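You operate a simulated robot arm through the tools that you are given. There is no shell and no other tool.

Carry out the task below with a simulated robot arm. There is one attempt and no reset: what you move stays moved.

JOB
Push the block with the blue knob into the orange sleeve and smooth out its creases.
Fine: put the purple smoother back. Set down upright: purple smoother. What is to be rubbed or washed off counts as gone when no trace of it is left.

It is judged by the outcome, as a careful person would: the job done as asked, and still so three seconds after it is handed in. It fails if anything else is knocked over, pushed out of place, dropped, spilled or broken.

ROBOT AND FRAMES
A 7-joint arm with a two-finger parallel gripper, fixed in place. Base frame: the origin is on the floor under the middle of its stand, x ahead of it, y to its left, z up; the work surface is at about z = 800. Readings come in mm, degrees, newtons and seconds.
With the tool pointing down near the work surface it reaches from about 300 to 700 mm from the base axis. Its first joint turns from -66.0 to 66.0 degrees. Payload 1.57 kg.
Tool frame: the origin (TCP) lies between the finger pads and is the grasp point; the fingertips stand 30 mm ahead of it; z points along the fingers, y is the line along which they close. Largest opening 110 mm; finger width 24, thickness 12; the body of the gripper, 48 by 112 mm, starts 78 mm behind the TCP.
Orientation is that of the tool frame in the base frame, as [roll, pitch, yaw] about the fixed x, y, z axes, in that order (R = Rz(yaw) Ry(pitch) Rx(roll)). With the fingers straight down and closing along the base's y, the tool's x points along the base's -x, its y along +y and its z along -z.

CONTROLS
- The arm moves only by the tool nudge_tool. Its argument "series" is a list of rows, each a list of 7 numbers: the shift along the tool's x, y, z in mm, then the turn, a rotation vector about the tool's x, y, z in degrees, then the gripper command, from -1 (shut) to 1 (fully open), values between in proportion. In form: [[x, y, z, ax, ay, az, jaw], ...]. A call has 1 to 20 rows; each row is the pose to reach, as a shift and turn from the pose commanded when the call began, along the tool's axes at that moment. A row lasts 0.2 s, in which the tool goes at most 50 mm and 8.6 degrees; a call with a longer step from one row to the next is refused whole, and so is a gripper value outside its range. Where a pose cannot be reached the arm comes as near as it can. A force on the tool above 50 N (or 10 N above the force at the start of the call, whichever is more), or a blocked arm, ends the call early, and 0.2 s more pass. The fingers move at their own pace (about 108 mm/s each) and stop on an object; they squeeze with about 29 N. The grip force told is the motor's: it shows also when the fingers shut on nothing. Time passes only in rows, and 0.2 s behind the last, so rows that repeat a pose let the fingers close. The reply holds the time, the measured pose of the TCP, the force on the tool along the base axes, the opening and the grip force, in the units named above and with some noise, with the torque about the TCP (base axes, N m) and any sound that the robot's microphone picked up.
- Cameras (640 x 400 px; columns grow to the right, rows downward): "scene" is fixed at [167.4, -395.3, 1400.3]; the picture's right is [0.75, -0.66, 0.00], its down [-0.40, -0.45, -0.80] and it looks along [0.53, 0.60, -0.60] (base axes); focal length 351 px, centre (320, 200). "wrist" rides on the gripper at [70, 16, -141] in the tool frame; the picture's right is [-0.23, 0.97, 0.00], its down [-0.86, -0.20, -0.48] and it looks along [-0.47, -0.11, 0.88] (tool axes); focal length 222 px, centre (320, 200).
- snapshot(camera): a new picture of that camera. No time passes.
- probe_pixels(camera, pixels): there is no depth. For up to 12 entries [column, row, z] of the newest picture of that camera ("zoom" is the newest enlarged one), the place [x, y] in the base frame at which the ray of that pixel passes the height z, good to about 2 mm. No time passes.
- zoom(camera, box): a new picture of the part [left, top, right, bottom] of that camera's present view, enlarged. No time passes.
- hand_in(): hands the job in; it is judged then, once.

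Leave the gripper open and the arm clear of the work at the hand-in unless told otherwise.

The tools are called as a command line: name --pt "numbers of a row" for each row, then --argument value for the rest, lists and objects as JSON in quotes. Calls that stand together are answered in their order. nudge_tool: Moves the arm, as the interface text tells. Its arguments: {"type":"object","properties":{"series":{"type":"array","items":{"type":"array","items":{"type":"number"}}}},"required":["series"]} The other tools are called the same way: snapshot (camera) takes a picture; probe_pixels (camera, pixels) gives the place at which the rays of pixels pass given heights; zoom (camera, box) takes an enlarged picture of a part of a camera's view; hand_in () hands the job in.

At the start:

```text
clock: 0.0
ee_pos: [444.6, 78.1, 1158.3]
tcp_rot: [-180.0, -0.1, 179.9]
ft_force: [0.6, -0.7, 0.3]
ft_torque: [0.05, 0.05, 0.02]
gripper_width: 110.0
finger_force: 0.0
```

scene: 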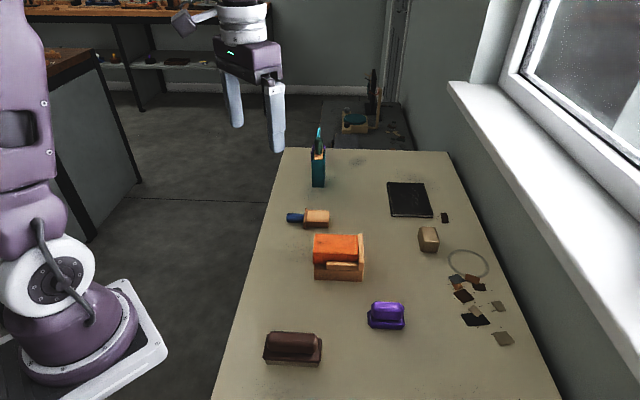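
wrist: 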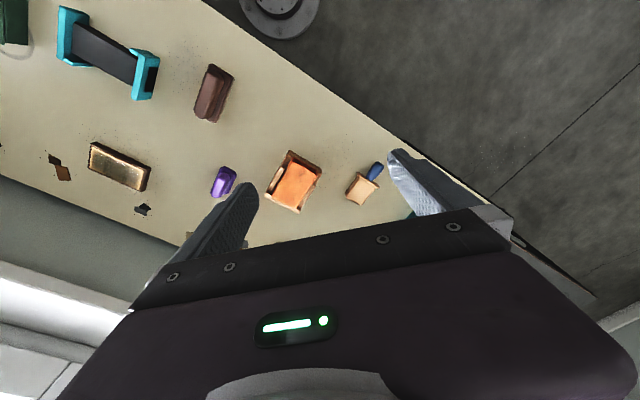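

I see the orange sleeve on a wooden cradle near scene pixel (337,255), the block with the blue knob near (310,217), and the purple smoother near (386,315). I'll take enlarged views of these before doing anything.

zoom --camera "scene" --box '[260, 190, 420, 290]'

zoom --camera "scene" --box '[340, 270, 440, 340]'

zoom --camera "wrist" --box '[190, 130, 400, 240]'

```text
4.00 times, centred on (340, 240) of scene
```

zoom: 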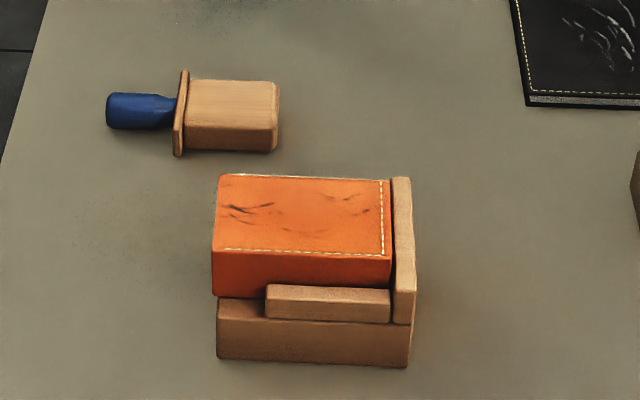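

```text
5.71 times, centred on (390, 305) of scene
```

zoom: 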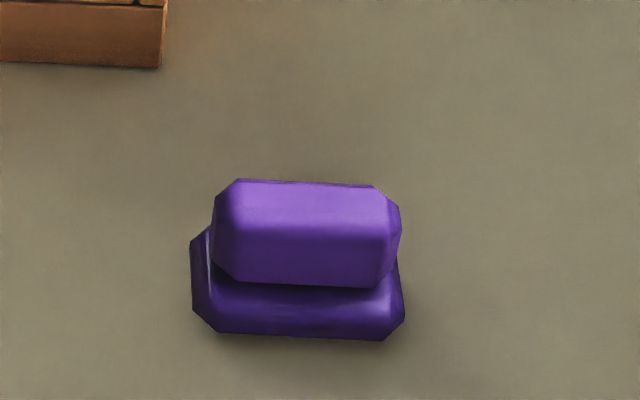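

```text
3.05 times, centred on (295, 185) of wrist
```

zoom: 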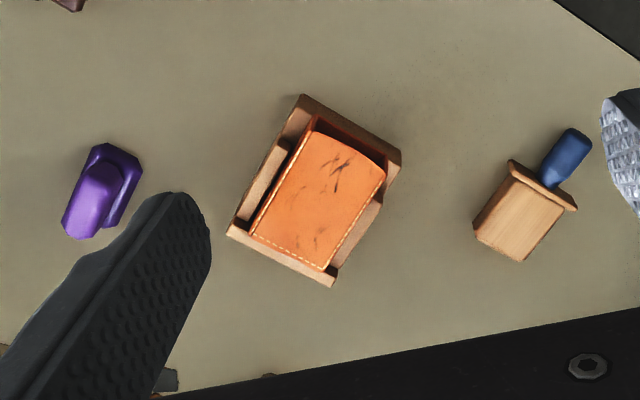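

The block lies on its side with its flange and blue knob pointing to the picture's left. The sleeve's mouth also faces left, and the wooden end stop is on its right. I'll enlarge both again so I can measure them.

zoom --camera "scene" --box '[280, 200, 376, 260]'

zoom --camera "scene" --box '[300, 225, 380, 285]'

```text
6.67 times, centred on (328, 230) of scene
```

zoom: 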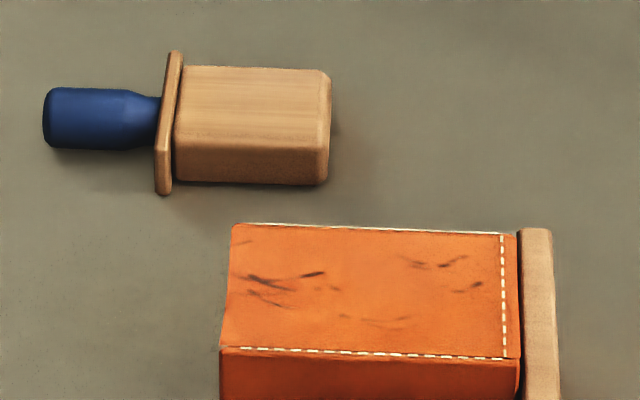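

```text
6.67 times, centred on (340, 255) of scene
```

zoom: 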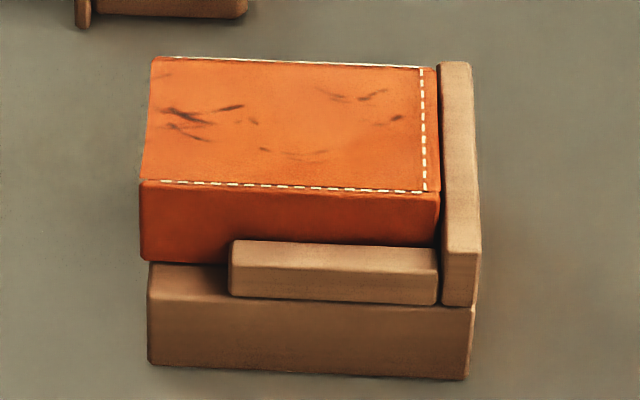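

I'll probe key corners of the cradle and sleeve in this newest zoom at several assumed heights.

probe_pixels --camera "zoom" --pixels '[[150, 364, 800], [467, 380, 800], [150, 297, 820], [150, 297, 830], [472, 308, 820], [472, 308, 830], [141, 182, 870], [141, 182, 880], [437, 192, 870], [152, 57, 870], [437, 66, 870], [140, 258, 830]]'

probe_pixels --camera "scene" --pixels '[[304.5, 228.0, 800], [328.0, 227.7, 800], [286.0, 217, 815], [286.0, 217, 825], [305.5, 223, 830], [306.5, 210, 840], [328.0, 210.5, 840], [302.5, 229.2, 800], [304.5, 207.5, 845]]'

```text
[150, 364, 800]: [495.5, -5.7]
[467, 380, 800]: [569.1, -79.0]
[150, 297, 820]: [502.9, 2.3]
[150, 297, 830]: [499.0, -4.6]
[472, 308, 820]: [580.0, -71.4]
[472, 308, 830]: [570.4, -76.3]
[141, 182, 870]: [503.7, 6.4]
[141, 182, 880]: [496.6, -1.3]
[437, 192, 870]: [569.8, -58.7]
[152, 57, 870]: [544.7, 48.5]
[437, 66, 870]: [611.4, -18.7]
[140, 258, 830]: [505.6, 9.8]
```

```text
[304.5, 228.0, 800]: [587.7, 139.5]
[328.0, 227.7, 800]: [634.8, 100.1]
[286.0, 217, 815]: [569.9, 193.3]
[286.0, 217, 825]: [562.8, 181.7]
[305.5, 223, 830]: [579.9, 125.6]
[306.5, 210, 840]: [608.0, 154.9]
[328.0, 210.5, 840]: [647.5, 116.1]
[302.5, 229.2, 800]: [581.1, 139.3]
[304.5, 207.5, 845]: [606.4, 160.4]
```

The cradle is turned about −45° in the base frame: its long axis runs along [0.7, −0.7] and the mouth faces [−0.7, 0.7]. I'll move the wrist camera in above the sleeve and block for a better look.

nudge_tool --pt "-3 -4 30 0 0 0 1" --pt "-8 -12 65 0 0 0 1" --pt "-13 -20 100 0 0 0 1" --pt "-18 -28 135 0 0 0 1" --pt "-20 -34 160 0 0 0 1" --pt "-20 -34 160 0 0 0 1"

snapshot --camera "wrist"

```text
clock: 1.4
ee_pos: [463.4, 43.8, 997.7]
tcp_rot: [-180.0, -0.1, -180.0]
ft_force: [-0.6, 0.3, 0.0]
ft_torque: [-0.01, 0.03, 0.01]
gripper_width: 110.0
finger_force: 0.0
```

```text
taken
```

wrist: 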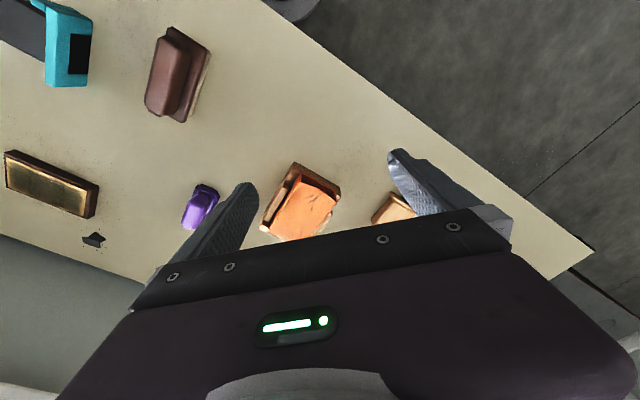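

The gripper body hides the lower half of the picture. I'll move the TCP farther out in +x so the sleeve sits below the camera in the upper half.

nudge_tool --pt "-35 -10 0 0 0 0 1" --pt "-75 -20 0 0 0 0 1" --pt "-115 -30 0 0 0 0 1" --pt "-135 -40 20 0 0 0 1" --pt "-135 -40 30 0 0 0 1"

snapshot --camera "wrist"

snapshot --camera "scene"

```text
clock: 2.6
ee_pos: [598.5, 3.8, 968.5]
tcp_rot: [-180.0, 0.0, -179.9]
ft_force: [0.4, -0.3, -0.2]
ft_torque: [-0.01, -0.01, 0.03]
gripper_width: 109.8
finger_force: 0.0
```

```text
taken
```

wrist: 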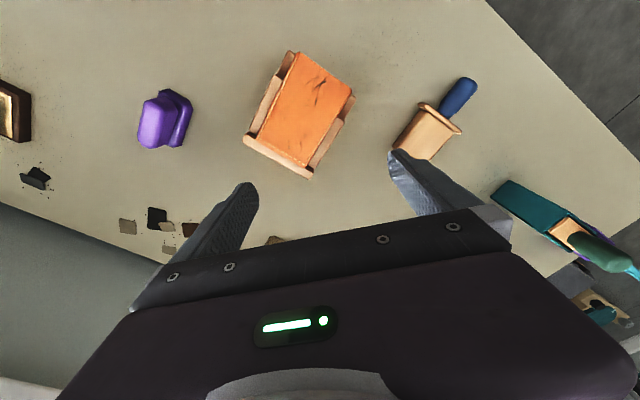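

```text
taken
```

scene: 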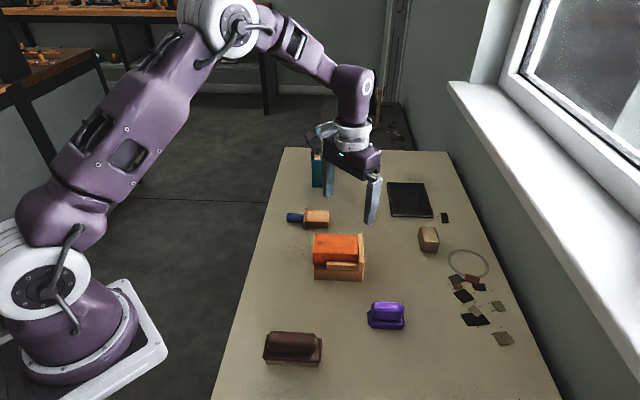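

Now the sleeve, smoother and block are all in the wrist view. I'll enlarge each one.

zoom --camera "wrist" --box '[230, 35, 370, 190]'

zoom --camera "wrist" --box '[380, 60, 500, 170]'

zoom --camera "wrist" --box '[120, 70, 210, 160]'

```text
2.58 times, centred on (300, 112) of wrist
```

zoom: 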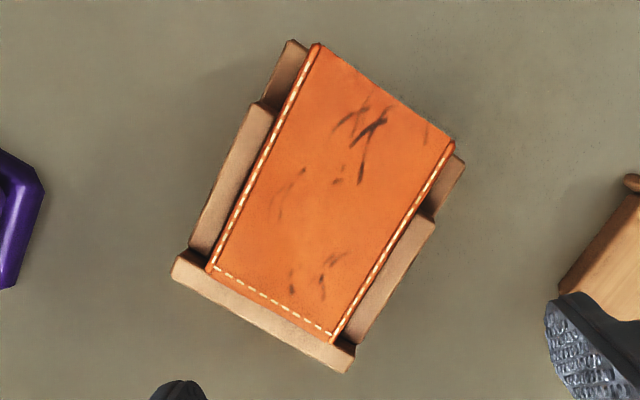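

```text
3.64 times, centred on (440, 115) of wrist
```

zoom: 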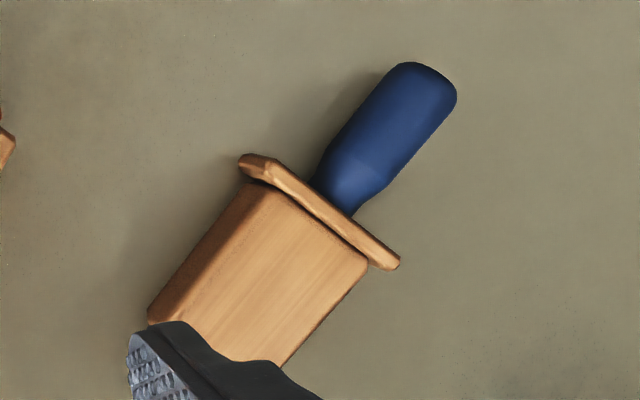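

```text
4.44 times, centred on (165, 115) of wrist
```

zoom: 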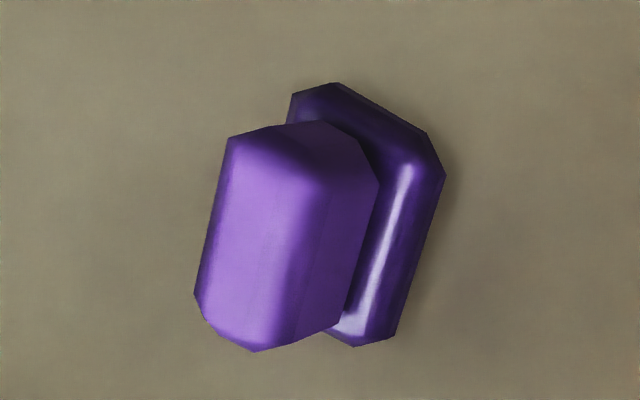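

I'll probe the sleeve's top corners from the wrist view at several heights and compare with the scene view to pin down the heights.

probe_pixels --camera "wrist" --pixels '[[299.2, 51.6, 865], [299.2, 51.6, 885], [352.3, 91.2, 865], [352.3, 91.2, 885], [305.0, 167.9, 865], [305.0, 167.9, 885], [256.2, 138.9, 865], [256.2, 138.9, 885]]'

probe_pixels --camera "scene" --pixels '[[313.1, 252.3, 865], [313.1, 252.3, 885], [314.8, 233.5, 865], [314.8, 233.5, 885], [357.5, 253.8, 865], [357.5, 253.8, 885], [357.5, 234.9, 865], [357.5, 234.9, 885]]'

```text
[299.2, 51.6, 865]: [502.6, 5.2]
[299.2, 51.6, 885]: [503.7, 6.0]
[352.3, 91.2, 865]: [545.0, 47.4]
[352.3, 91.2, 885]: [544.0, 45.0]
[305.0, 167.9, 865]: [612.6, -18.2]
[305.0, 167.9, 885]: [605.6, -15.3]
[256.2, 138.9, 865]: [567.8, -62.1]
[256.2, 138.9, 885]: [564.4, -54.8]
```

```text
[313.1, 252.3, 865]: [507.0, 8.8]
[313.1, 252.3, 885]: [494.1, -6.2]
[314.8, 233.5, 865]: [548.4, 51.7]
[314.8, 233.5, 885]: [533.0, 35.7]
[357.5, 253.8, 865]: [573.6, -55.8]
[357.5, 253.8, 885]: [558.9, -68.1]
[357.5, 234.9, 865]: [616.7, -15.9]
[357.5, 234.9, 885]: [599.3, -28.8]
```

The corners agree best at a top height of z ≈ 870. That puts the sleeve's mouth edge from (503,5) to (545,47), its far end from (567,−60) to (611,−18), and its axis at −45°. Next I'll move above the block for a clear look.

nudge_tool --pt "-15 40 0 0 0 0 1" --pt "-35 80 0 0 0 0 1" --pt "-55 105 0 0 0 0 1" --pt "-55 105 20 0 0 0 1" --pt "-55 105 20 0 0 0 1"

snapshot --camera "wrist"

```text
clock: 3.8
ee_pos: [653.7, 109.3, 948.0]
tcp_rot: [180.0, 0.0, -180.0]
ft_force: [0.6, -0.2, 0.4]
ft_torque: [0.02, -0.01, 0.02]
gripper_width: 110.1
finger_force: 0.0
```

```text
taken
```

wrist: 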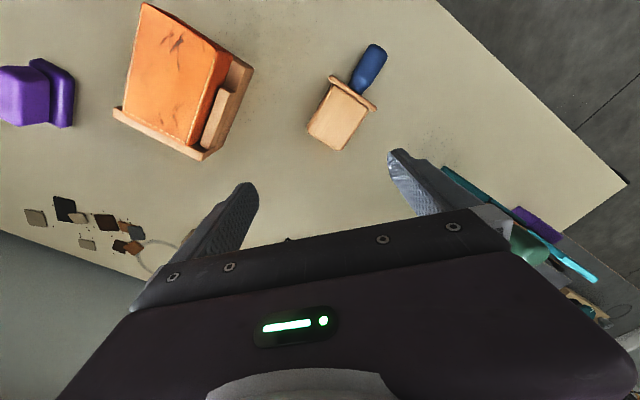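

The block is now fully visible near (345,100). I'll enlarge it.

zoom --camera "wrist" --box '[290, 35, 410, 160]'

zoom --camera "wrist" --box '[100, 0, 270, 165]'

zoom --camera "scene" --box '[280, 200, 340, 237]'

```text
3.20 times, centred on (350, 98) of wrist
```

zoom: 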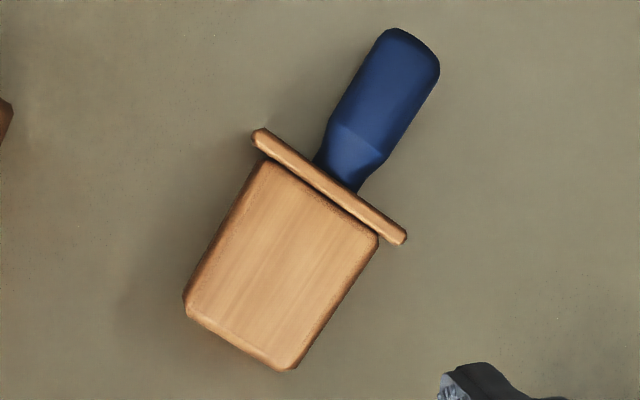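

```text
2.42 times, centred on (185, 82) of wrist
```

zoom: 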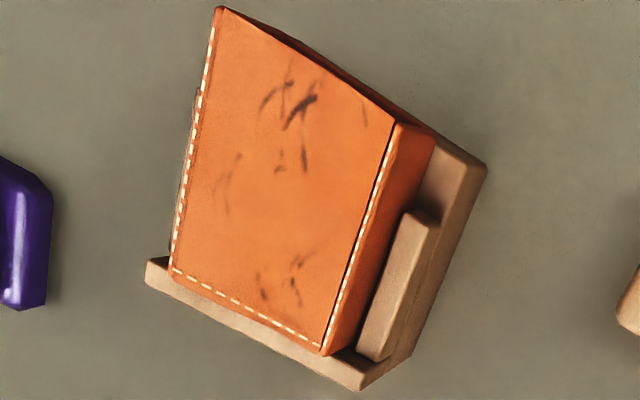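

```text
10.67 times, centred on (310, 218) of scene
```

zoom: 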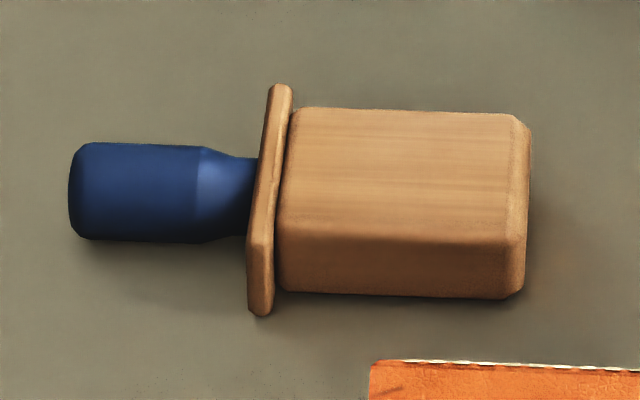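

I'll probe the block's outline from both cameras at a few heights to get its size, height and heading.

probe_pixels --camera "wrist" --pixels '[[331.9, 85.0, 830], [368.1, 109.4, 830], [342.2, 150.3, 830], [308.1, 130.3, 830], [328.8, 76.6, 830], [376.9, 110.0, 830], [331.9, 85.0, 840], [342.2, 150.3, 840], [341.2, 49.0, 818], [357.5, 58.4, 818], [383, 48.0, 818], [350.0, 66.0, 818]]'

probe_pixels --camera "scene" --pixels '[[307.5, 209.8, 830], [328.9, 210.5, 830], [306.5, 226.8, 802], [328.3, 227.8, 802], [306.5, 221.1, 830], [328.3, 222.3, 830], [306.25, 207.7, 835], [304.1, 229.3, 800], [286.4, 217.6, 820], [288.4, 213.1, 830], [288.4, 222.3, 810], [298.5, 222.5, 810]]'

```text
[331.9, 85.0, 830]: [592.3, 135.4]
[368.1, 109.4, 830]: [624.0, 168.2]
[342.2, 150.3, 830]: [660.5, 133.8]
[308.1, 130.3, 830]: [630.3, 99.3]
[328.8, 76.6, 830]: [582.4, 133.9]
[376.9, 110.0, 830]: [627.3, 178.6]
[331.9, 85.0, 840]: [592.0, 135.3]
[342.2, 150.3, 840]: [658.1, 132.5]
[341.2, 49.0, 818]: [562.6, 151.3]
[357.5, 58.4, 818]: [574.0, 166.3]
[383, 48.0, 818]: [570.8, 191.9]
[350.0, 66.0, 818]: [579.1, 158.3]
```

```text
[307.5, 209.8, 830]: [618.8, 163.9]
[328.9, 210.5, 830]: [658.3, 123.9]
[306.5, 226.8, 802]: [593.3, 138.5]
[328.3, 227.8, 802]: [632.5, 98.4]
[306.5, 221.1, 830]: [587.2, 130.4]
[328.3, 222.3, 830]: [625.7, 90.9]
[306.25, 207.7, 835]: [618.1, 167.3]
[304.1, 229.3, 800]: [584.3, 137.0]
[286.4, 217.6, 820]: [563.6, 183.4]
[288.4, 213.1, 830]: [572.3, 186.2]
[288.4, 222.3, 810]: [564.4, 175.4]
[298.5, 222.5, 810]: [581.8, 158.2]
```

The block body is about 46 mm wide and about 27 mm high, with a flange about 63 mm wide. I want to look into the sleeve's mouth, so I'll turn the tool +45° about its z (fingers then close across the sleeve axis) and move back toward the mouth side.

nudge_tool --pt "25 -8 -20 0 0 7.5 1" --pt "55 -20 -40 0 0 15 1" --pt "85 -32 -50 0 0 22.5 1" --pt "115 -42 -50 0 0 30 1" --pt "145 -52 -50 0 0 37.5 1" --pt "173 -62 -50 0 0 45 1" --pt "173 -62 -50 0 0 45 1"

snapshot --camera "wrist"

```text
clock: 5.4
ee_pos: [479.7, 47.4, 998.5]
tcp_rot: [-179.9, 0.0, 135.0]
ft_force: [-0.1, 0.3, -1.1]
ft_torque: [0.01, 0.0, -0.02]
gripper_width: 110.0
finger_force: 0.0
```

```text
taken
```

wrist: 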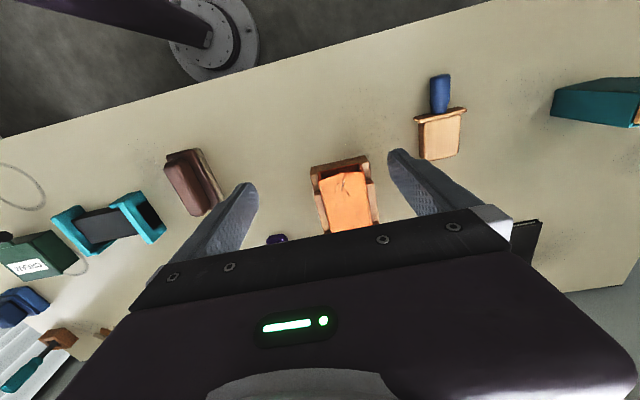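

The mouth is visible from above near (340,165). I'll tilt the tool about its y by −35° in steps and lower slightly, so the camera looks into the mouth.

nudge_tool --pt "0 0 10 0 -7 0 1" --pt "0 0 20 0 -14 0 1" --pt "0 0 30 0 -21 0 1" --pt "0 0 40 0 -28 0 1" --pt "0 0 50 0 -35 0 1" --pt "0 0 50 0 -35 0 1"

snapshot --camera "wrist"

```text
clock: 6.8
ee_pos: [481.1, 47.1, 951.8]
tcp_rot: [179.9, 31.5, 135.0]
ft_force: [-0.6, 0.4, 0.0]
ft_torque: [0.01, -0.01, 0.02]
gripper_width: 109.9
finger_force: 0.0
out of reach, approached as far as the arm can: row 5, 6
```

```text
taken
```

wrist: 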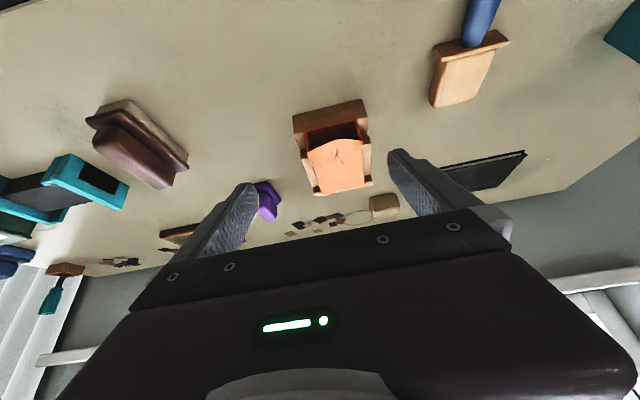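

The mouth is now visible near (335,140). I'll enlarge it.

zoom --camera "wrist" --box '[280, 90, 390, 205]'

zoom --camera "wrist" --box '[410, 0, 530, 115]'

```text
3.48 times, centred on (335, 148) of wrist
```

zoom: 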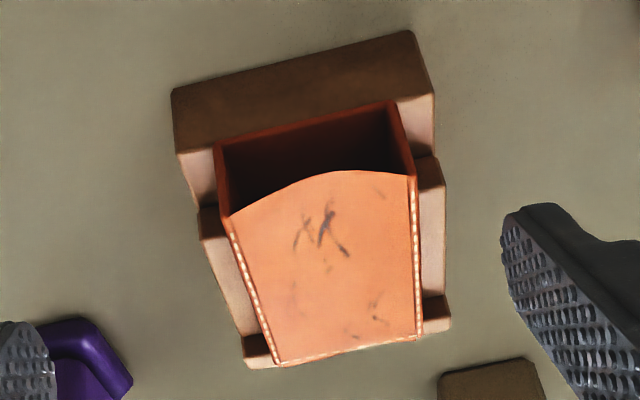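

```text
3.48 times, centred on (470, 58) of wrist
```

zoom: 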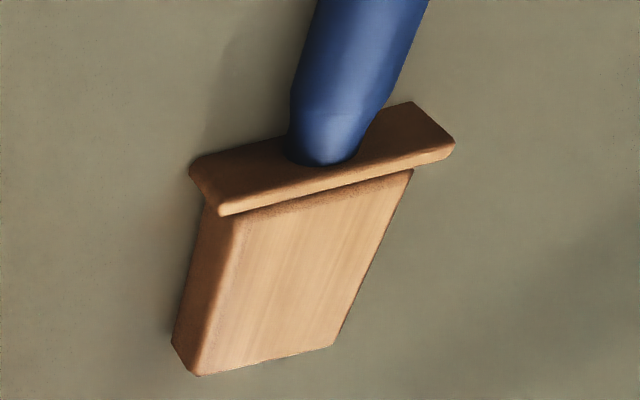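

I can see into the empty sleeve: thin walls and a clear opening. I'll probe the mouth's lips and the cradle base edges at candidate heights.

probe_pixels --camera "wrist" --pixels '[[304.5, 131.7, 830], [304.5, 131.7, 836], [356.0, 119.3, 830], [356.0, 119.3, 836], [309.1, 151.8, 870], [362.3, 141.2, 870], [294.2, 133.7, 830], [366.6, 117.3, 830], [292.5, 116.5, 800], [360.3, 99.2, 800], [343, 138.8, 870], [343, 138.8, 876]]'

probe_pixels --camera "zoom" --pixels '[[220, 216, 826], [220, 216, 832], [453, 150, 826], [190, 170, 803], [413, 170, 826], [333, 345, 826], [200, 376, 826], [172, 343, 800], [240, 220, 826], [410, 102, 830], [190, 170, 815]]'

```text
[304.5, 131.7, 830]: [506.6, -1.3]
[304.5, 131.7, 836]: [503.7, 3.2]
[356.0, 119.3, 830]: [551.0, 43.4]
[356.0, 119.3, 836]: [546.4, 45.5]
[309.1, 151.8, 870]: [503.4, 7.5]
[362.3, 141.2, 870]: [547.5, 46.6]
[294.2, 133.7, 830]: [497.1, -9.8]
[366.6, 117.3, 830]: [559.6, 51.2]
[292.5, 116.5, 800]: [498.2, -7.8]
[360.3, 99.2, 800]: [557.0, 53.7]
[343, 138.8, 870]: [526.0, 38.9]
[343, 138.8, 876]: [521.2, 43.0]
```

```text
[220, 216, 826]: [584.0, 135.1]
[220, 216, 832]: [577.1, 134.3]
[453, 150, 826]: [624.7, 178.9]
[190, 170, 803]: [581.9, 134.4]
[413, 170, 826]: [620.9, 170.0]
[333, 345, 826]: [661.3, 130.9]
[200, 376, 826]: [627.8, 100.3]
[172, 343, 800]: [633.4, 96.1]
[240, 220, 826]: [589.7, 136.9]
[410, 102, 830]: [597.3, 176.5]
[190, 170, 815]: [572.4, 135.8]
```

The base top is at z≈832, the sleeve cavity spans roughly z 835–867 and is about 53 mm wide, and the block is about 46×27×54 mm, so it should fit. I'll turn the tool back to vertical before moving to the block.

nudge_tool --pt "0 0 0 0 7 0 1" --pt "0 0 0 0 14 0 1" --pt "0 0 0 0 21 0 1" --pt "0 0 0 0 28 0 1" --pt "0 0 0 0 35 0 1" --pt "0 0 0 0 35 0 1"

```text
clock: 8.2
ee_pos: [481.0, 47.8, 953.4]
tcp_rot: [180.0, -3.7, 135.1]
ft_force: [-0.8, -0.1, 0.8]
ft_torque: [0.0, -0.01, 0.03]
gripper_width: 110.3
finger_force: 0.0
```

The commanded pose was the clipped one, so a pitch of −3.7° is left. I'll remove it, then move so the camera looks straight down on the knob.

nudge_tool --pt "0 0 0 0 -3.7 0 1" --pt "0 0 0 0 -3.7 0 1"

nudge_tool --pt "-10 35 0 0 0 0 1" --pt "-25 75 0 0 0 0 1" --pt "-40 115 0 0 0 0 1" --pt "-50 143.7 10 0 0 0 1" --pt "-50 143.7 13 0 0 0 1"

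zoom --camera "wrist" --box '[220, 0, 420, 200]'

```text
clock: 8.8
ee_pos: [480.6, 47.0, 953.4]
tcp_rot: [180.0, 0.1, 135.0]
ft_force: [0.2, -0.5, 0.1]
ft_torque: [-0.01, 0.03, 0.0]
gripper_width: 109.8
finger_force: 0.2
```

```text
clock: 10.0
ee_pos: [616.7, 113.8, 939.1]
tcp_rot: [-179.9, 0.1, 135.0]
ft_force: [0.8, -0.3, -0.8]
ft_torque: [0.02, -0.02, -0.05]
gripper_width: 109.9
finger_force: 0.0
```

```text
2.00 times, centred on (320, 100) of wrist
```

zoom: 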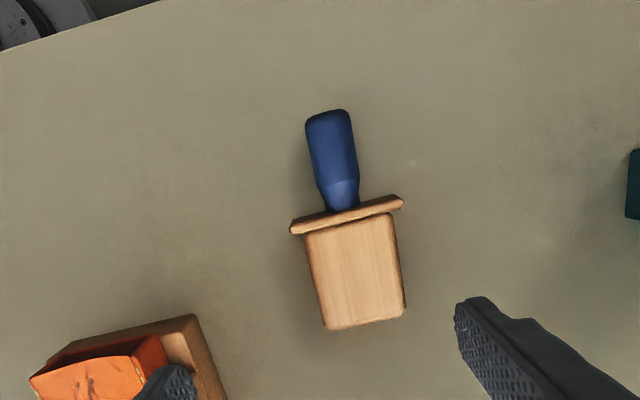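

A clear top view of the block. I'll enlarge it more tightly for exact edges.

zoom --camera "wrist" --box '[255, 45, 425, 170]'

```text
3.20 times, centred on (340, 108) of wrist
```

zoom: 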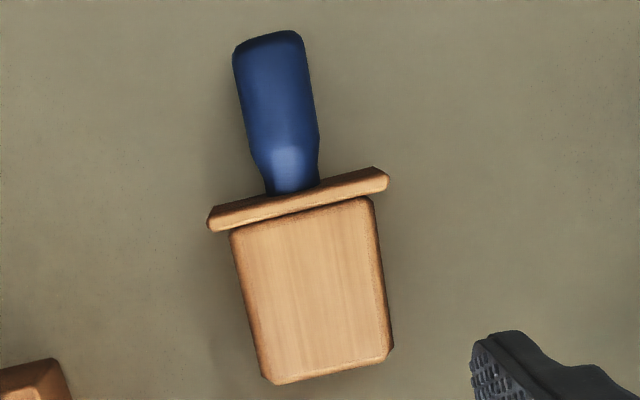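

I'll probe the knob's and body's edges from this zoom.

probe_pixels --camera "zoom" --pixels '[[234, 65, 814], [249, 145, 814], [304, 60, 814], [319, 135, 814], [268, 37, 814], [232, 240, 822], [261, 370, 822], [374, 205, 822], [393, 345, 822], [208, 222, 814], [389, 182, 814], [292, 195, 814]]'

```text
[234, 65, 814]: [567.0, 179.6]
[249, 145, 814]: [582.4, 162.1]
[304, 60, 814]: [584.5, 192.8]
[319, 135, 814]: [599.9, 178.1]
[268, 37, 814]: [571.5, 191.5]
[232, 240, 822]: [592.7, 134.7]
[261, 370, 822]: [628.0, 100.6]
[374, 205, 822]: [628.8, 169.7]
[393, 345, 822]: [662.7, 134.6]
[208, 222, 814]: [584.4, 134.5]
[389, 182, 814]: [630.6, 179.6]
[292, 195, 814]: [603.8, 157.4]
```

The block's axis is at −45°, matching the tool's present yaw. The knob's thick part is centred near (582,180.5). I'll move above it and descend to z≈870 first with the gripper open.

nudge_tool --pt "35 11 0 0 0 0 1" --pt "71.6 22.7 0 0 0 0 1" --pt "71.6 22.7 35 0 0 0 1" --pt "71.6 22.7 69 0 0 0 1" --pt "71.6 22.7 69 0 0 0 1"

snapshot --camera "wrist"

zoom --camera "scene" --box '[260, 150, 400, 240]'

```text
clock: 11.2
ee_pos: [582.0, 181.5, 869.4]
tcp_rot: [-180.0, 0.2, 135.0]
ft_force: [0.0, -0.1, 0.2]
ft_torque: [0.01, -0.02, -0.01]
gripper_width: 110.2
finger_force: 0.1
```

```text
taken
```

wrist: 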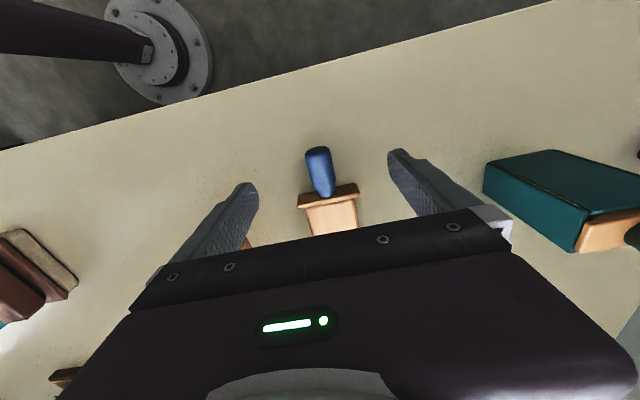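

```text
4.44 times, centred on (330, 195) of scene
```

zoom: 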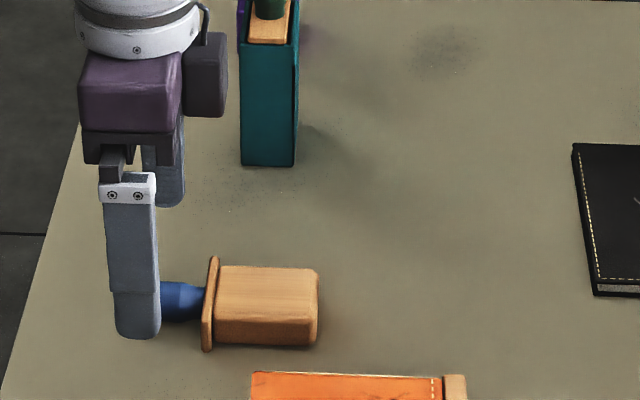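

The fingers straddle the knob. I'll lower to TCP z≈835 (fingertips about 5 mm above the table) and then close.

nudge_tool --pt "0.5 0 12 0 0 0 1" --pt "0.5 0 24 0 0 0 1" --pt "0.5 0 34.5 0 0 0 1" --pt "0.5 0 34.5 0 0 0 1"

nudge_tool --pt "0 0 0 0 0 0 0.2" --pt "0 0 0 0 0 0 -0.4" --pt "0 0 0 0 0 0 -1" --pt "0 0 0 0 0 0 -1" --pt "0 0 0 0 0 0 -1"

snapshot --camera "wrist"

zoom --camera "scene" --box '[260, 150, 400, 240]'

```text
clock: 12.2
ee_pos: [582.7, 180.3, 835.4]
tcp_rot: [180.0, 0.0, 135.0]
ft_force: [-0.9, -0.2, -0.4]
ft_torque: [0.0, 0.02, -0.02]
gripper_width: 109.9
finger_force: 0.0
```

```text
clock: 13.4
ee_pos: [583.0, 180.7, 835.6]
tcp_rot: [180.0, 0.1, 135.0]
ft_force: [-0.7, -0.2, 0.4]
ft_torque: [-0.03, 0.04, -0.01]
gripper_width: 22.6
finger_force: 28.9
```

```text
taken
```

wrist: 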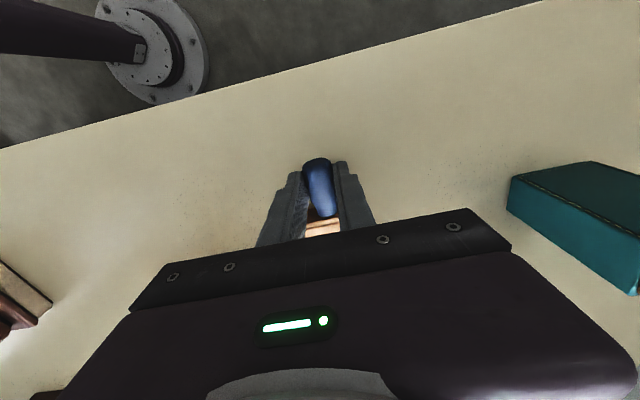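

```text
4.44 times, centred on (330, 195) of scene
```

zoom: 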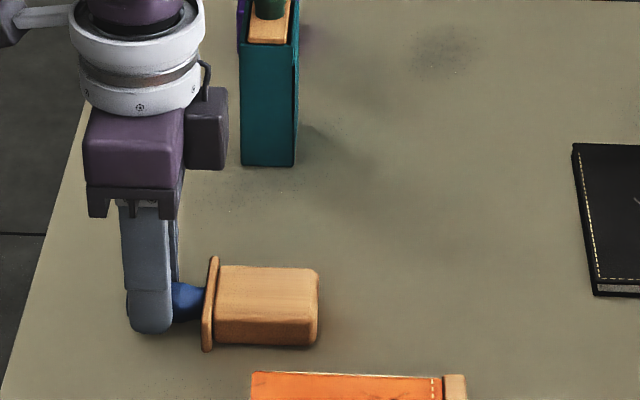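

The knob is gripped (width 22.6, 28.9 N). I'll lift straight up 75 mm and check that the block hangs level.

nudge_tool --pt "0 0 -5 0 0 0 -1" --pt "0 0 -20 0 0 0 -1" --pt "0 0 -40 0 0 0 -1" --pt "0 0 -60 0 0 0 -1" --pt "0 0 -75 0 0 0 -1" --pt "0 0 -75 0 0 0 -1"

zoom --camera "scene" --box '[260, 150, 400, 260]'

snapshot --camera "wrist"

```text
clock: 14.8
ee_pos: [582.1, 179.6, 910.7]
tcp_rot: [-180.0, -0.1, 134.9]
ft_force: [0.3, 0.0, -0.8]
ft_torque: [0.02, 0.04, -0.04]
gripper_width: 22.8
finger_force: 29.2
```

```text
3.64 times, centred on (330, 205) of scene
```

zoom: 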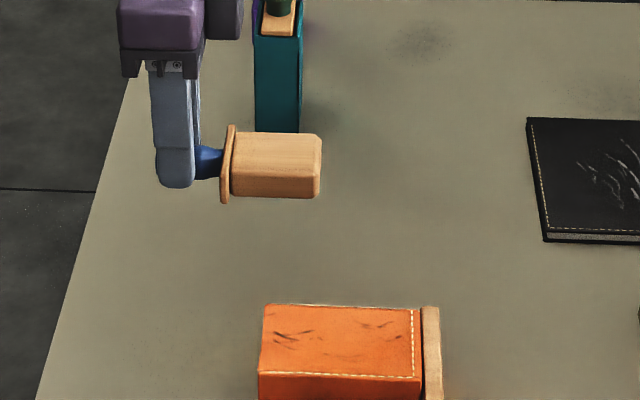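

```text
taken
```

wrist: 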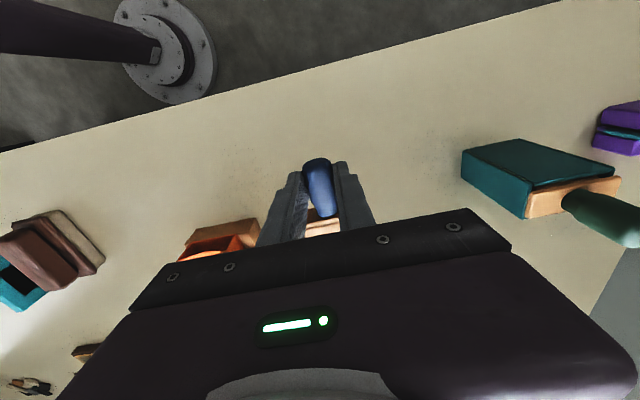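

The block hangs level. Next I'll back off along the axis, then move sideways so the block's tip sits about 12 mm in front of the sleeve's mouth on the sleeve's axis (TCP about (451,99)), staying high.

nudge_tool --pt "20 0 0 0 0 0 -1" --pt "36 -10 0 0 0 0 -1" --pt "36 -40 0 0 0 0 -1" --pt "36 -75 0 0 0 0 -1" --pt "36 -110 0 0 0 0 -1" --pt "36 -140 0 0 0 0 -1" --pt "36 -150 0 0 0 0 -1" --pt "36 -150 0 0 0 0 -1"

zoom --camera "scene" --box '[260, 200, 400, 290]'

snapshot --camera "wrist"

```text
clock: 16.6
ee_pos: [449.5, 99.8, 910.7]
tcp_rot: [180.0, 0.1, 135.0]
ft_force: [-0.4, 0.0, -0.1]
ft_torque: [0.02, 0.04, 0.03]
gripper_width: 23.1
finger_force: 29.0
```

```text
4.44 times, centred on (330, 245) of scene
```

zoom: 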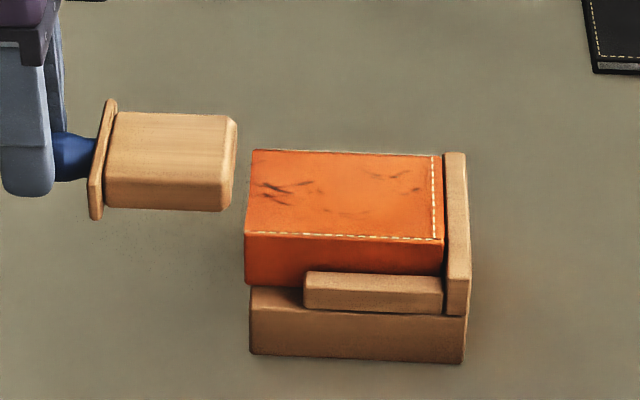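

```text
taken
```

wrist: 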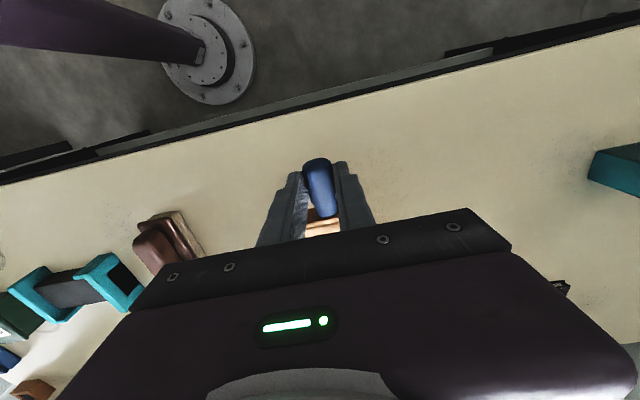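

The block is in front of the mouth, still high. I'll lower to TCP z≈872 and shift +0.5 mm in tool y, which should put the block's mid-height near 850.

nudge_tool --pt "0 0.4 15 0 0 0 -1" --pt "0 0.4 30 0 0 0 -1" --pt "0 0.4 38.5 0 0 0 -1" --pt "0 0.4 38.5 0 0 0 -1"

zoom --camera "scene" --box '[280, 215, 376, 275]'

```text
clock: 17.6
ee_pos: [451.5, 100.8, 872.6]
tcp_rot: [180.0, 0.0, 135.0]
ft_force: [0.8, 0.2, 0.3]
ft_torque: [0.02, 0.02, 0.04]
gripper_width: 23.2
finger_force: 28.6
```

```text
6.67 times, centred on (328, 245) of scene
```

zoom: 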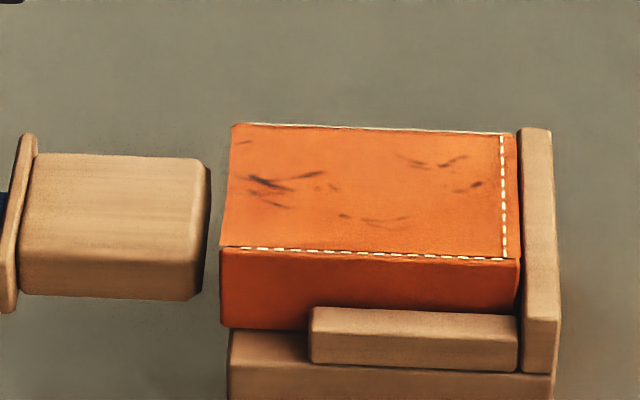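

I'll probe the block's tip corners to compare their positions with the cavity.

probe_pixels --camera "zoom" --pixels '[[200, 158, 863], [38, 155, 863], [188, 300, 838], [22, 295, 838], [188, 264, 860], [22, 256, 860], [235, 124, 870], [222, 247, 870], [222, 325, 834], [30, 133, 863], [8, 312, 836]]'

```text
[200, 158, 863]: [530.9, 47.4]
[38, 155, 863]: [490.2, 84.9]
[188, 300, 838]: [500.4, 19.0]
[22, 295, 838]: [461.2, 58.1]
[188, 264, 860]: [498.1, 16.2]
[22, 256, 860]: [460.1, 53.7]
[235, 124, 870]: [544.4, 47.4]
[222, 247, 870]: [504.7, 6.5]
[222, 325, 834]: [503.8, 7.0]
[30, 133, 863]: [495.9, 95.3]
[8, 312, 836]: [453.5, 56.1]
```

The block's cross-section lies within the opening, with its bottom about 838 against a floor of about 836 and its side centred to within about 1 mm. I'll advance slowly 20 mm along the axis so the tip just enters, and watch the forces.

nudge_tool --pt "-4 0 1 0 0 0 -1" --pt "-8 0 1 0 0 0 -1" --pt "-12 0 1 0 0 0 -1" --pt "-15 0 1 0 0 0 -1" --pt "-18 0 1 0 0 0 -1" --pt "-20 0 1 0 0 0 -1"

zoom --camera "scene" --box '[280, 215, 376, 275]'

```text
clock: 19.0
ee_pos: [467.1, 86.3, 872.0]
tcp_rot: [179.9, 0.2, 135.0]
ft_force: [-3.9, 2.6, 9.9]
ft_torque: [-0.49, -0.47, 0.0]
gripper_width: 22.9
finger_force: 29.0
```

```text
6.67 times, centred on (328, 245) of scene
```

zoom: 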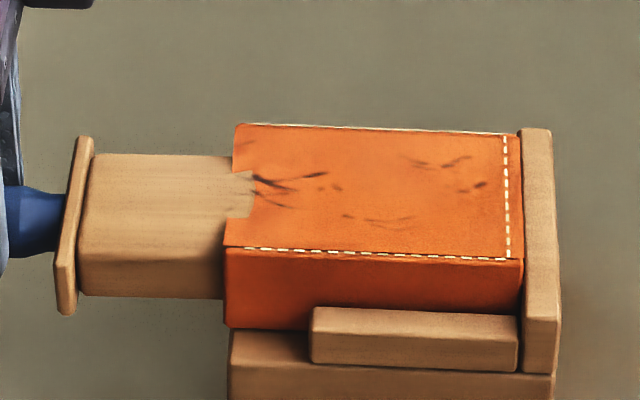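

The tip is in the mouth, but the force is +9.9 N upward with a matching torque, so the block's tip is pressing on the sleeve's floor. I'll raise by 2 mm without advancing and read the force again.

nudge_tool --pt "0 0 -1 0 0 0 -1" --pt "0 0 -2 0 0 0 -1" --pt "0 0 -2 0 0 0 -1"

zoom --camera "scene" --box '[280, 215, 376, 275]'

```text
clock: 19.8
ee_pos: [465.1, 85.6, 875.4]
tcp_rot: [-179.9, 0.1, 135.0]
ft_force: [0.7, -0.1, -0.4]
ft_torque: [0.01, 0.01, 0.02]
gripper_width: 22.9
finger_force: 29.1
```

```text
6.67 times, centred on (328, 245) of scene
```

zoom: 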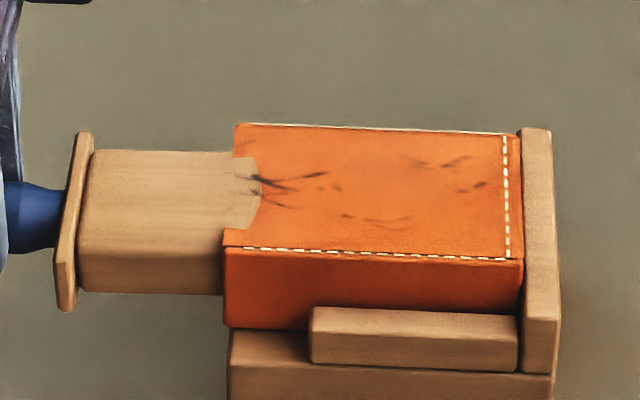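

The forces are back to zero, so the block floats free of the floor. The leather top sags over the block in the picture. I'll continue to advance along the axis in small steps.

nudge_tool --pt "-3 0 0.5 0 0 0 -1" --pt "-6 0 0.5 0 0 0 -1" --pt "-9 0 0.5 0 0 0 -1" --pt "-12 0 0.5 0 0 0 -1" --pt "-15 0 0.5 0 0 0 -1" --pt "-15 0 0.5 0 0 0 -1"

zoom --camera "scene" --box '[280, 215, 376, 275]'

```text
clock: 21.2
ee_pos: [476.1, 76.4, 873.5]
tcp_rot: [180.0, 0.1, 134.9]
ft_force: [-1.3, 0.4, -1.4]
ft_torque: [0.03, 0.04, 0.0]
gripper_width: 22.8
finger_force: 29.5
```

```text
6.67 times, centred on (328, 245) of scene
```

zoom: 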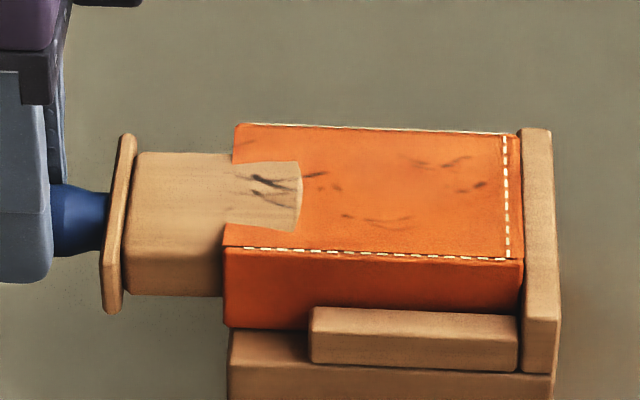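

Forces stay near zero and the block slides freely. I'll advance another 16 mm.

nudge_tool --pt "-3 0 0 0 0 0 -1" --pt "-6 0 0 0 0 0 -1" --pt "-9 0 0 0 0 0 -1" --pt "-12 0 0 0 0 0 -1" --pt "-16 0 0 0 0 0 -1" --pt "-16 0 0 0 0 0 -1"

zoom --camera "scene" --box '[280, 215, 376, 275]'

```text
clock: 22.6
ee_pos: [488.2, 63.3, 873.8]
tcp_rot: [180.0, 0.1, 135.1]
ft_force: [0.2, -1.2, -0.8]
ft_torque: [0.03, 0.06, 0.01]
gripper_width: 22.9
finger_force: 29.0
```

```text
6.67 times, centred on (328, 245) of scene
```

zoom: 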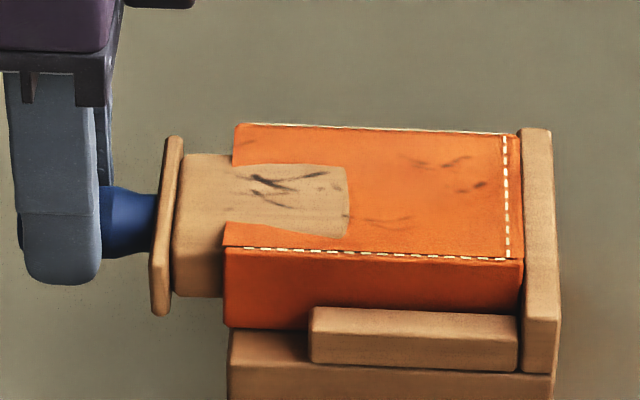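

The flange is about 14 mm from the mouth and the forces are still small. I'll advance 11 mm more and then creep.

nudge_tool --pt "-3 0 0 0 0 0 -1" --pt "-6 0 0 0 0 0 -1" --pt "-9 0 0 0 0 0 -1" --pt "-11 0 0 0 0 0 -1" --pt "-11 0 0 0 0 0 -1"

zoom --camera "scene" --box '[280, 215, 376, 275]'

```text
clock: 23.8
ee_pos: [494.5, 56.6, 873.4]
tcp_rot: [-180.0, 0.1, 135.0]
ft_force: [-0.2, -0.3, -0.1]
ft_torque: [0.03, 0.04, 0.02]
gripper_width: 22.9
finger_force: 28.9
```

```text
6.67 times, centred on (328, 245) of scene
```

zoom: 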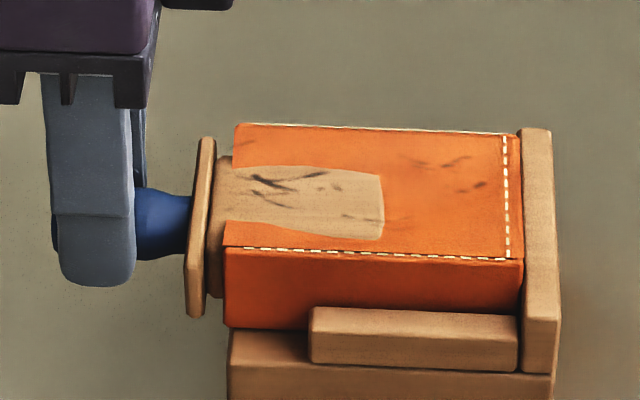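

About 4–5 mm of gap remains. I'll creep forward in 1 mm steps with the force stop as guard.

nudge_tool --pt "-1 0 0 0 0 0 -1" --pt "-2 0 0 0 0 0 -1" --pt "-3 0 0 0 0 0 -1" --pt "-4 0 0 0 0 0 -1" --pt "-4 0 0 0 0 0 -1"

zoom --camera "scene" --box '[280, 215, 376, 275]'

```text
clock: 25.0
ee_pos: [498.5, 54.6, 873.5]
tcp_rot: [179.9, 0.0, 134.9]
ft_force: [-0.7, 0.5, -0.7]
ft_torque: [0.03, 0.04, 0.01]
gripper_width: 22.7
finger_force: 28.7
```

```text
6.67 times, centred on (328, 245) of scene
```

zoom: 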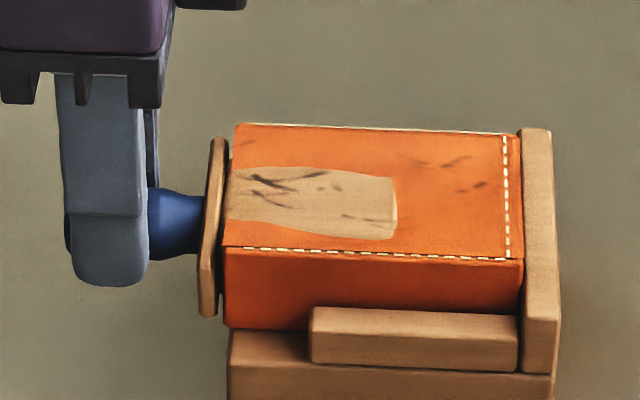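

The flange is almost at the mouth with no force yet. I'll creep up to 3 mm more in 0.7 mm steps.

nudge_tool --pt "-0.7 0 0 0 0 0 -1" --pt "-1.4 0 0 0 0 0 -1" --pt "-2 0 0 0 0 0 -1" --pt "-2 0 0 0 0 0 -1"

zoom --camera "scene" --box '[280, 215, 376, 275]'

```text
clock: 26.0
ee_pos: [500.0, 51.7, 874.2]
tcp_rot: [-179.9, 0.1, 135.0]
ft_force: [-0.4, 1.5, -0.7]
ft_torque: [0.06, 0.03, -0.02]
gripper_width: 22.8
finger_force: 28.9
```

```text
6.67 times, centred on (328, 245) of scene
```

zoom: 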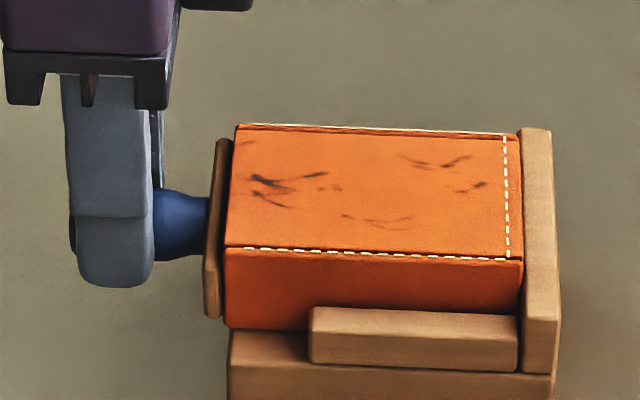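

The leather top has now plumped out over the block, so the block has seated. I'll press about 1.2 mm further to be sure the flange is flush, and read the force.

nudge_tool --pt "-0.6 0 0 0 0 0 -1" --pt "-1.2 0 0 0 0 0 -1" --pt "-1.2 0 0 0 0 0 -1"

zoom --camera "scene" --box '[295, 225, 343, 255]'

```text
clock: 26.8
ee_pos: [500.4, 51.0, 873.6]
tcp_rot: [-179.9, -0.1, 134.9]
ft_force: [-7.4, 7.3, -0.4]
ft_torque: [0.3, 0.26, -0.07]
gripper_width: 23.0
finger_force: 29.0
```

```text
13.33 times, centred on (319, 240) of scene
```

zoom: 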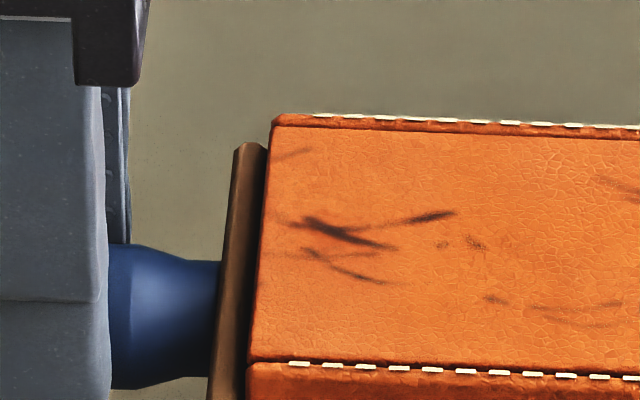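

The flange meets the mouth with about 10 N, so it's seated. I'll relax the axial push, lower about 1 mm so the block can rest on the floor, then open the fingers.

nudge_tool --pt "0.2 0 0 0 0 0 -1" --pt "0.6 0 0.6 0 0 0 -1" --pt "0.6 0 1.2 0 0 0 -1" --pt "0.6 0 1.2 0 0 0 -1"

```text
clock: 27.8
ee_pos: [499.8, 52.9, 872.7]
tcp_rot: [179.9, 0.2, 135.0]
ft_force: [-10.3, 9.2, 15.6]
ft_torque: [-0.07, -0.06, -0.05]
gripper_width: 22.8
finger_force: 28.9
```

There's now 15.6 N upward, so the block bears on the lower lip. I'll raise 0.9 mm to unload it and check before releasing.

nudge_tool --pt "0.3 0 -0.5 0 0 0 -1" --pt "0.5 0 -0.9 0 0 0 -1" --pt "0.5 0 -0.9 0 0 0 -1"

```text
clock: 28.6
ee_pos: [499.3, 51.0, 872.9]
tcp_rot: [179.9, 0.2, 134.9]
ft_force: [-2.6, 5.2, -2.2]
ft_torque: [0.2, 0.18, 0.03]
gripper_width: 23.0
finger_force: 29.3
```

The vertical load is nearly zero and only a light axial push remains. I'll open the fingers.

nudge_tool --pt "0 0 0 0 0 0 -0.4" --pt "0 0 0 0 0 0 0" --pt "0 0 0 0 0 0 0.2" --pt "0 0 0 0 0 0 0.2"

zoom --camera "scene" --box '[280, 215, 376, 275]'

snapshot --camera "wrist"

```text
clock: 29.6
ee_pos: [500.0, 51.6, 873.0]
tcp_rot: [-179.9, 0.2, 134.9]
ft_force: [-0.1, -0.5, 0.1]
ft_torque: [0.02, -0.02, 0.01]
gripper_width: 66.2
finger_force: 0.1
```

```text
6.67 times, centred on (328, 245) of scene
```

zoom: 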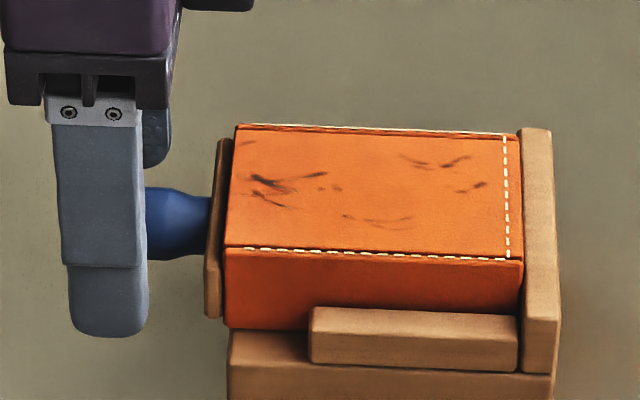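

```text
taken
```

wrist: 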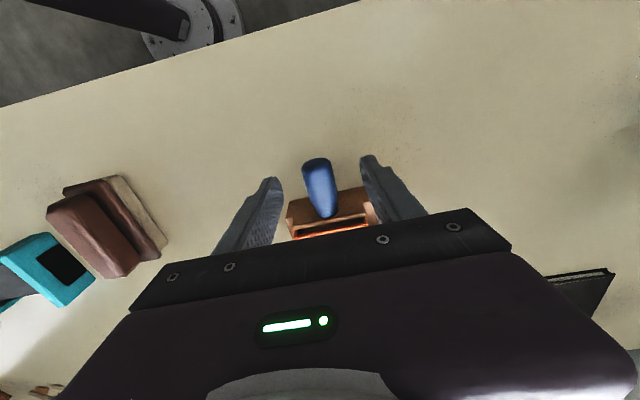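

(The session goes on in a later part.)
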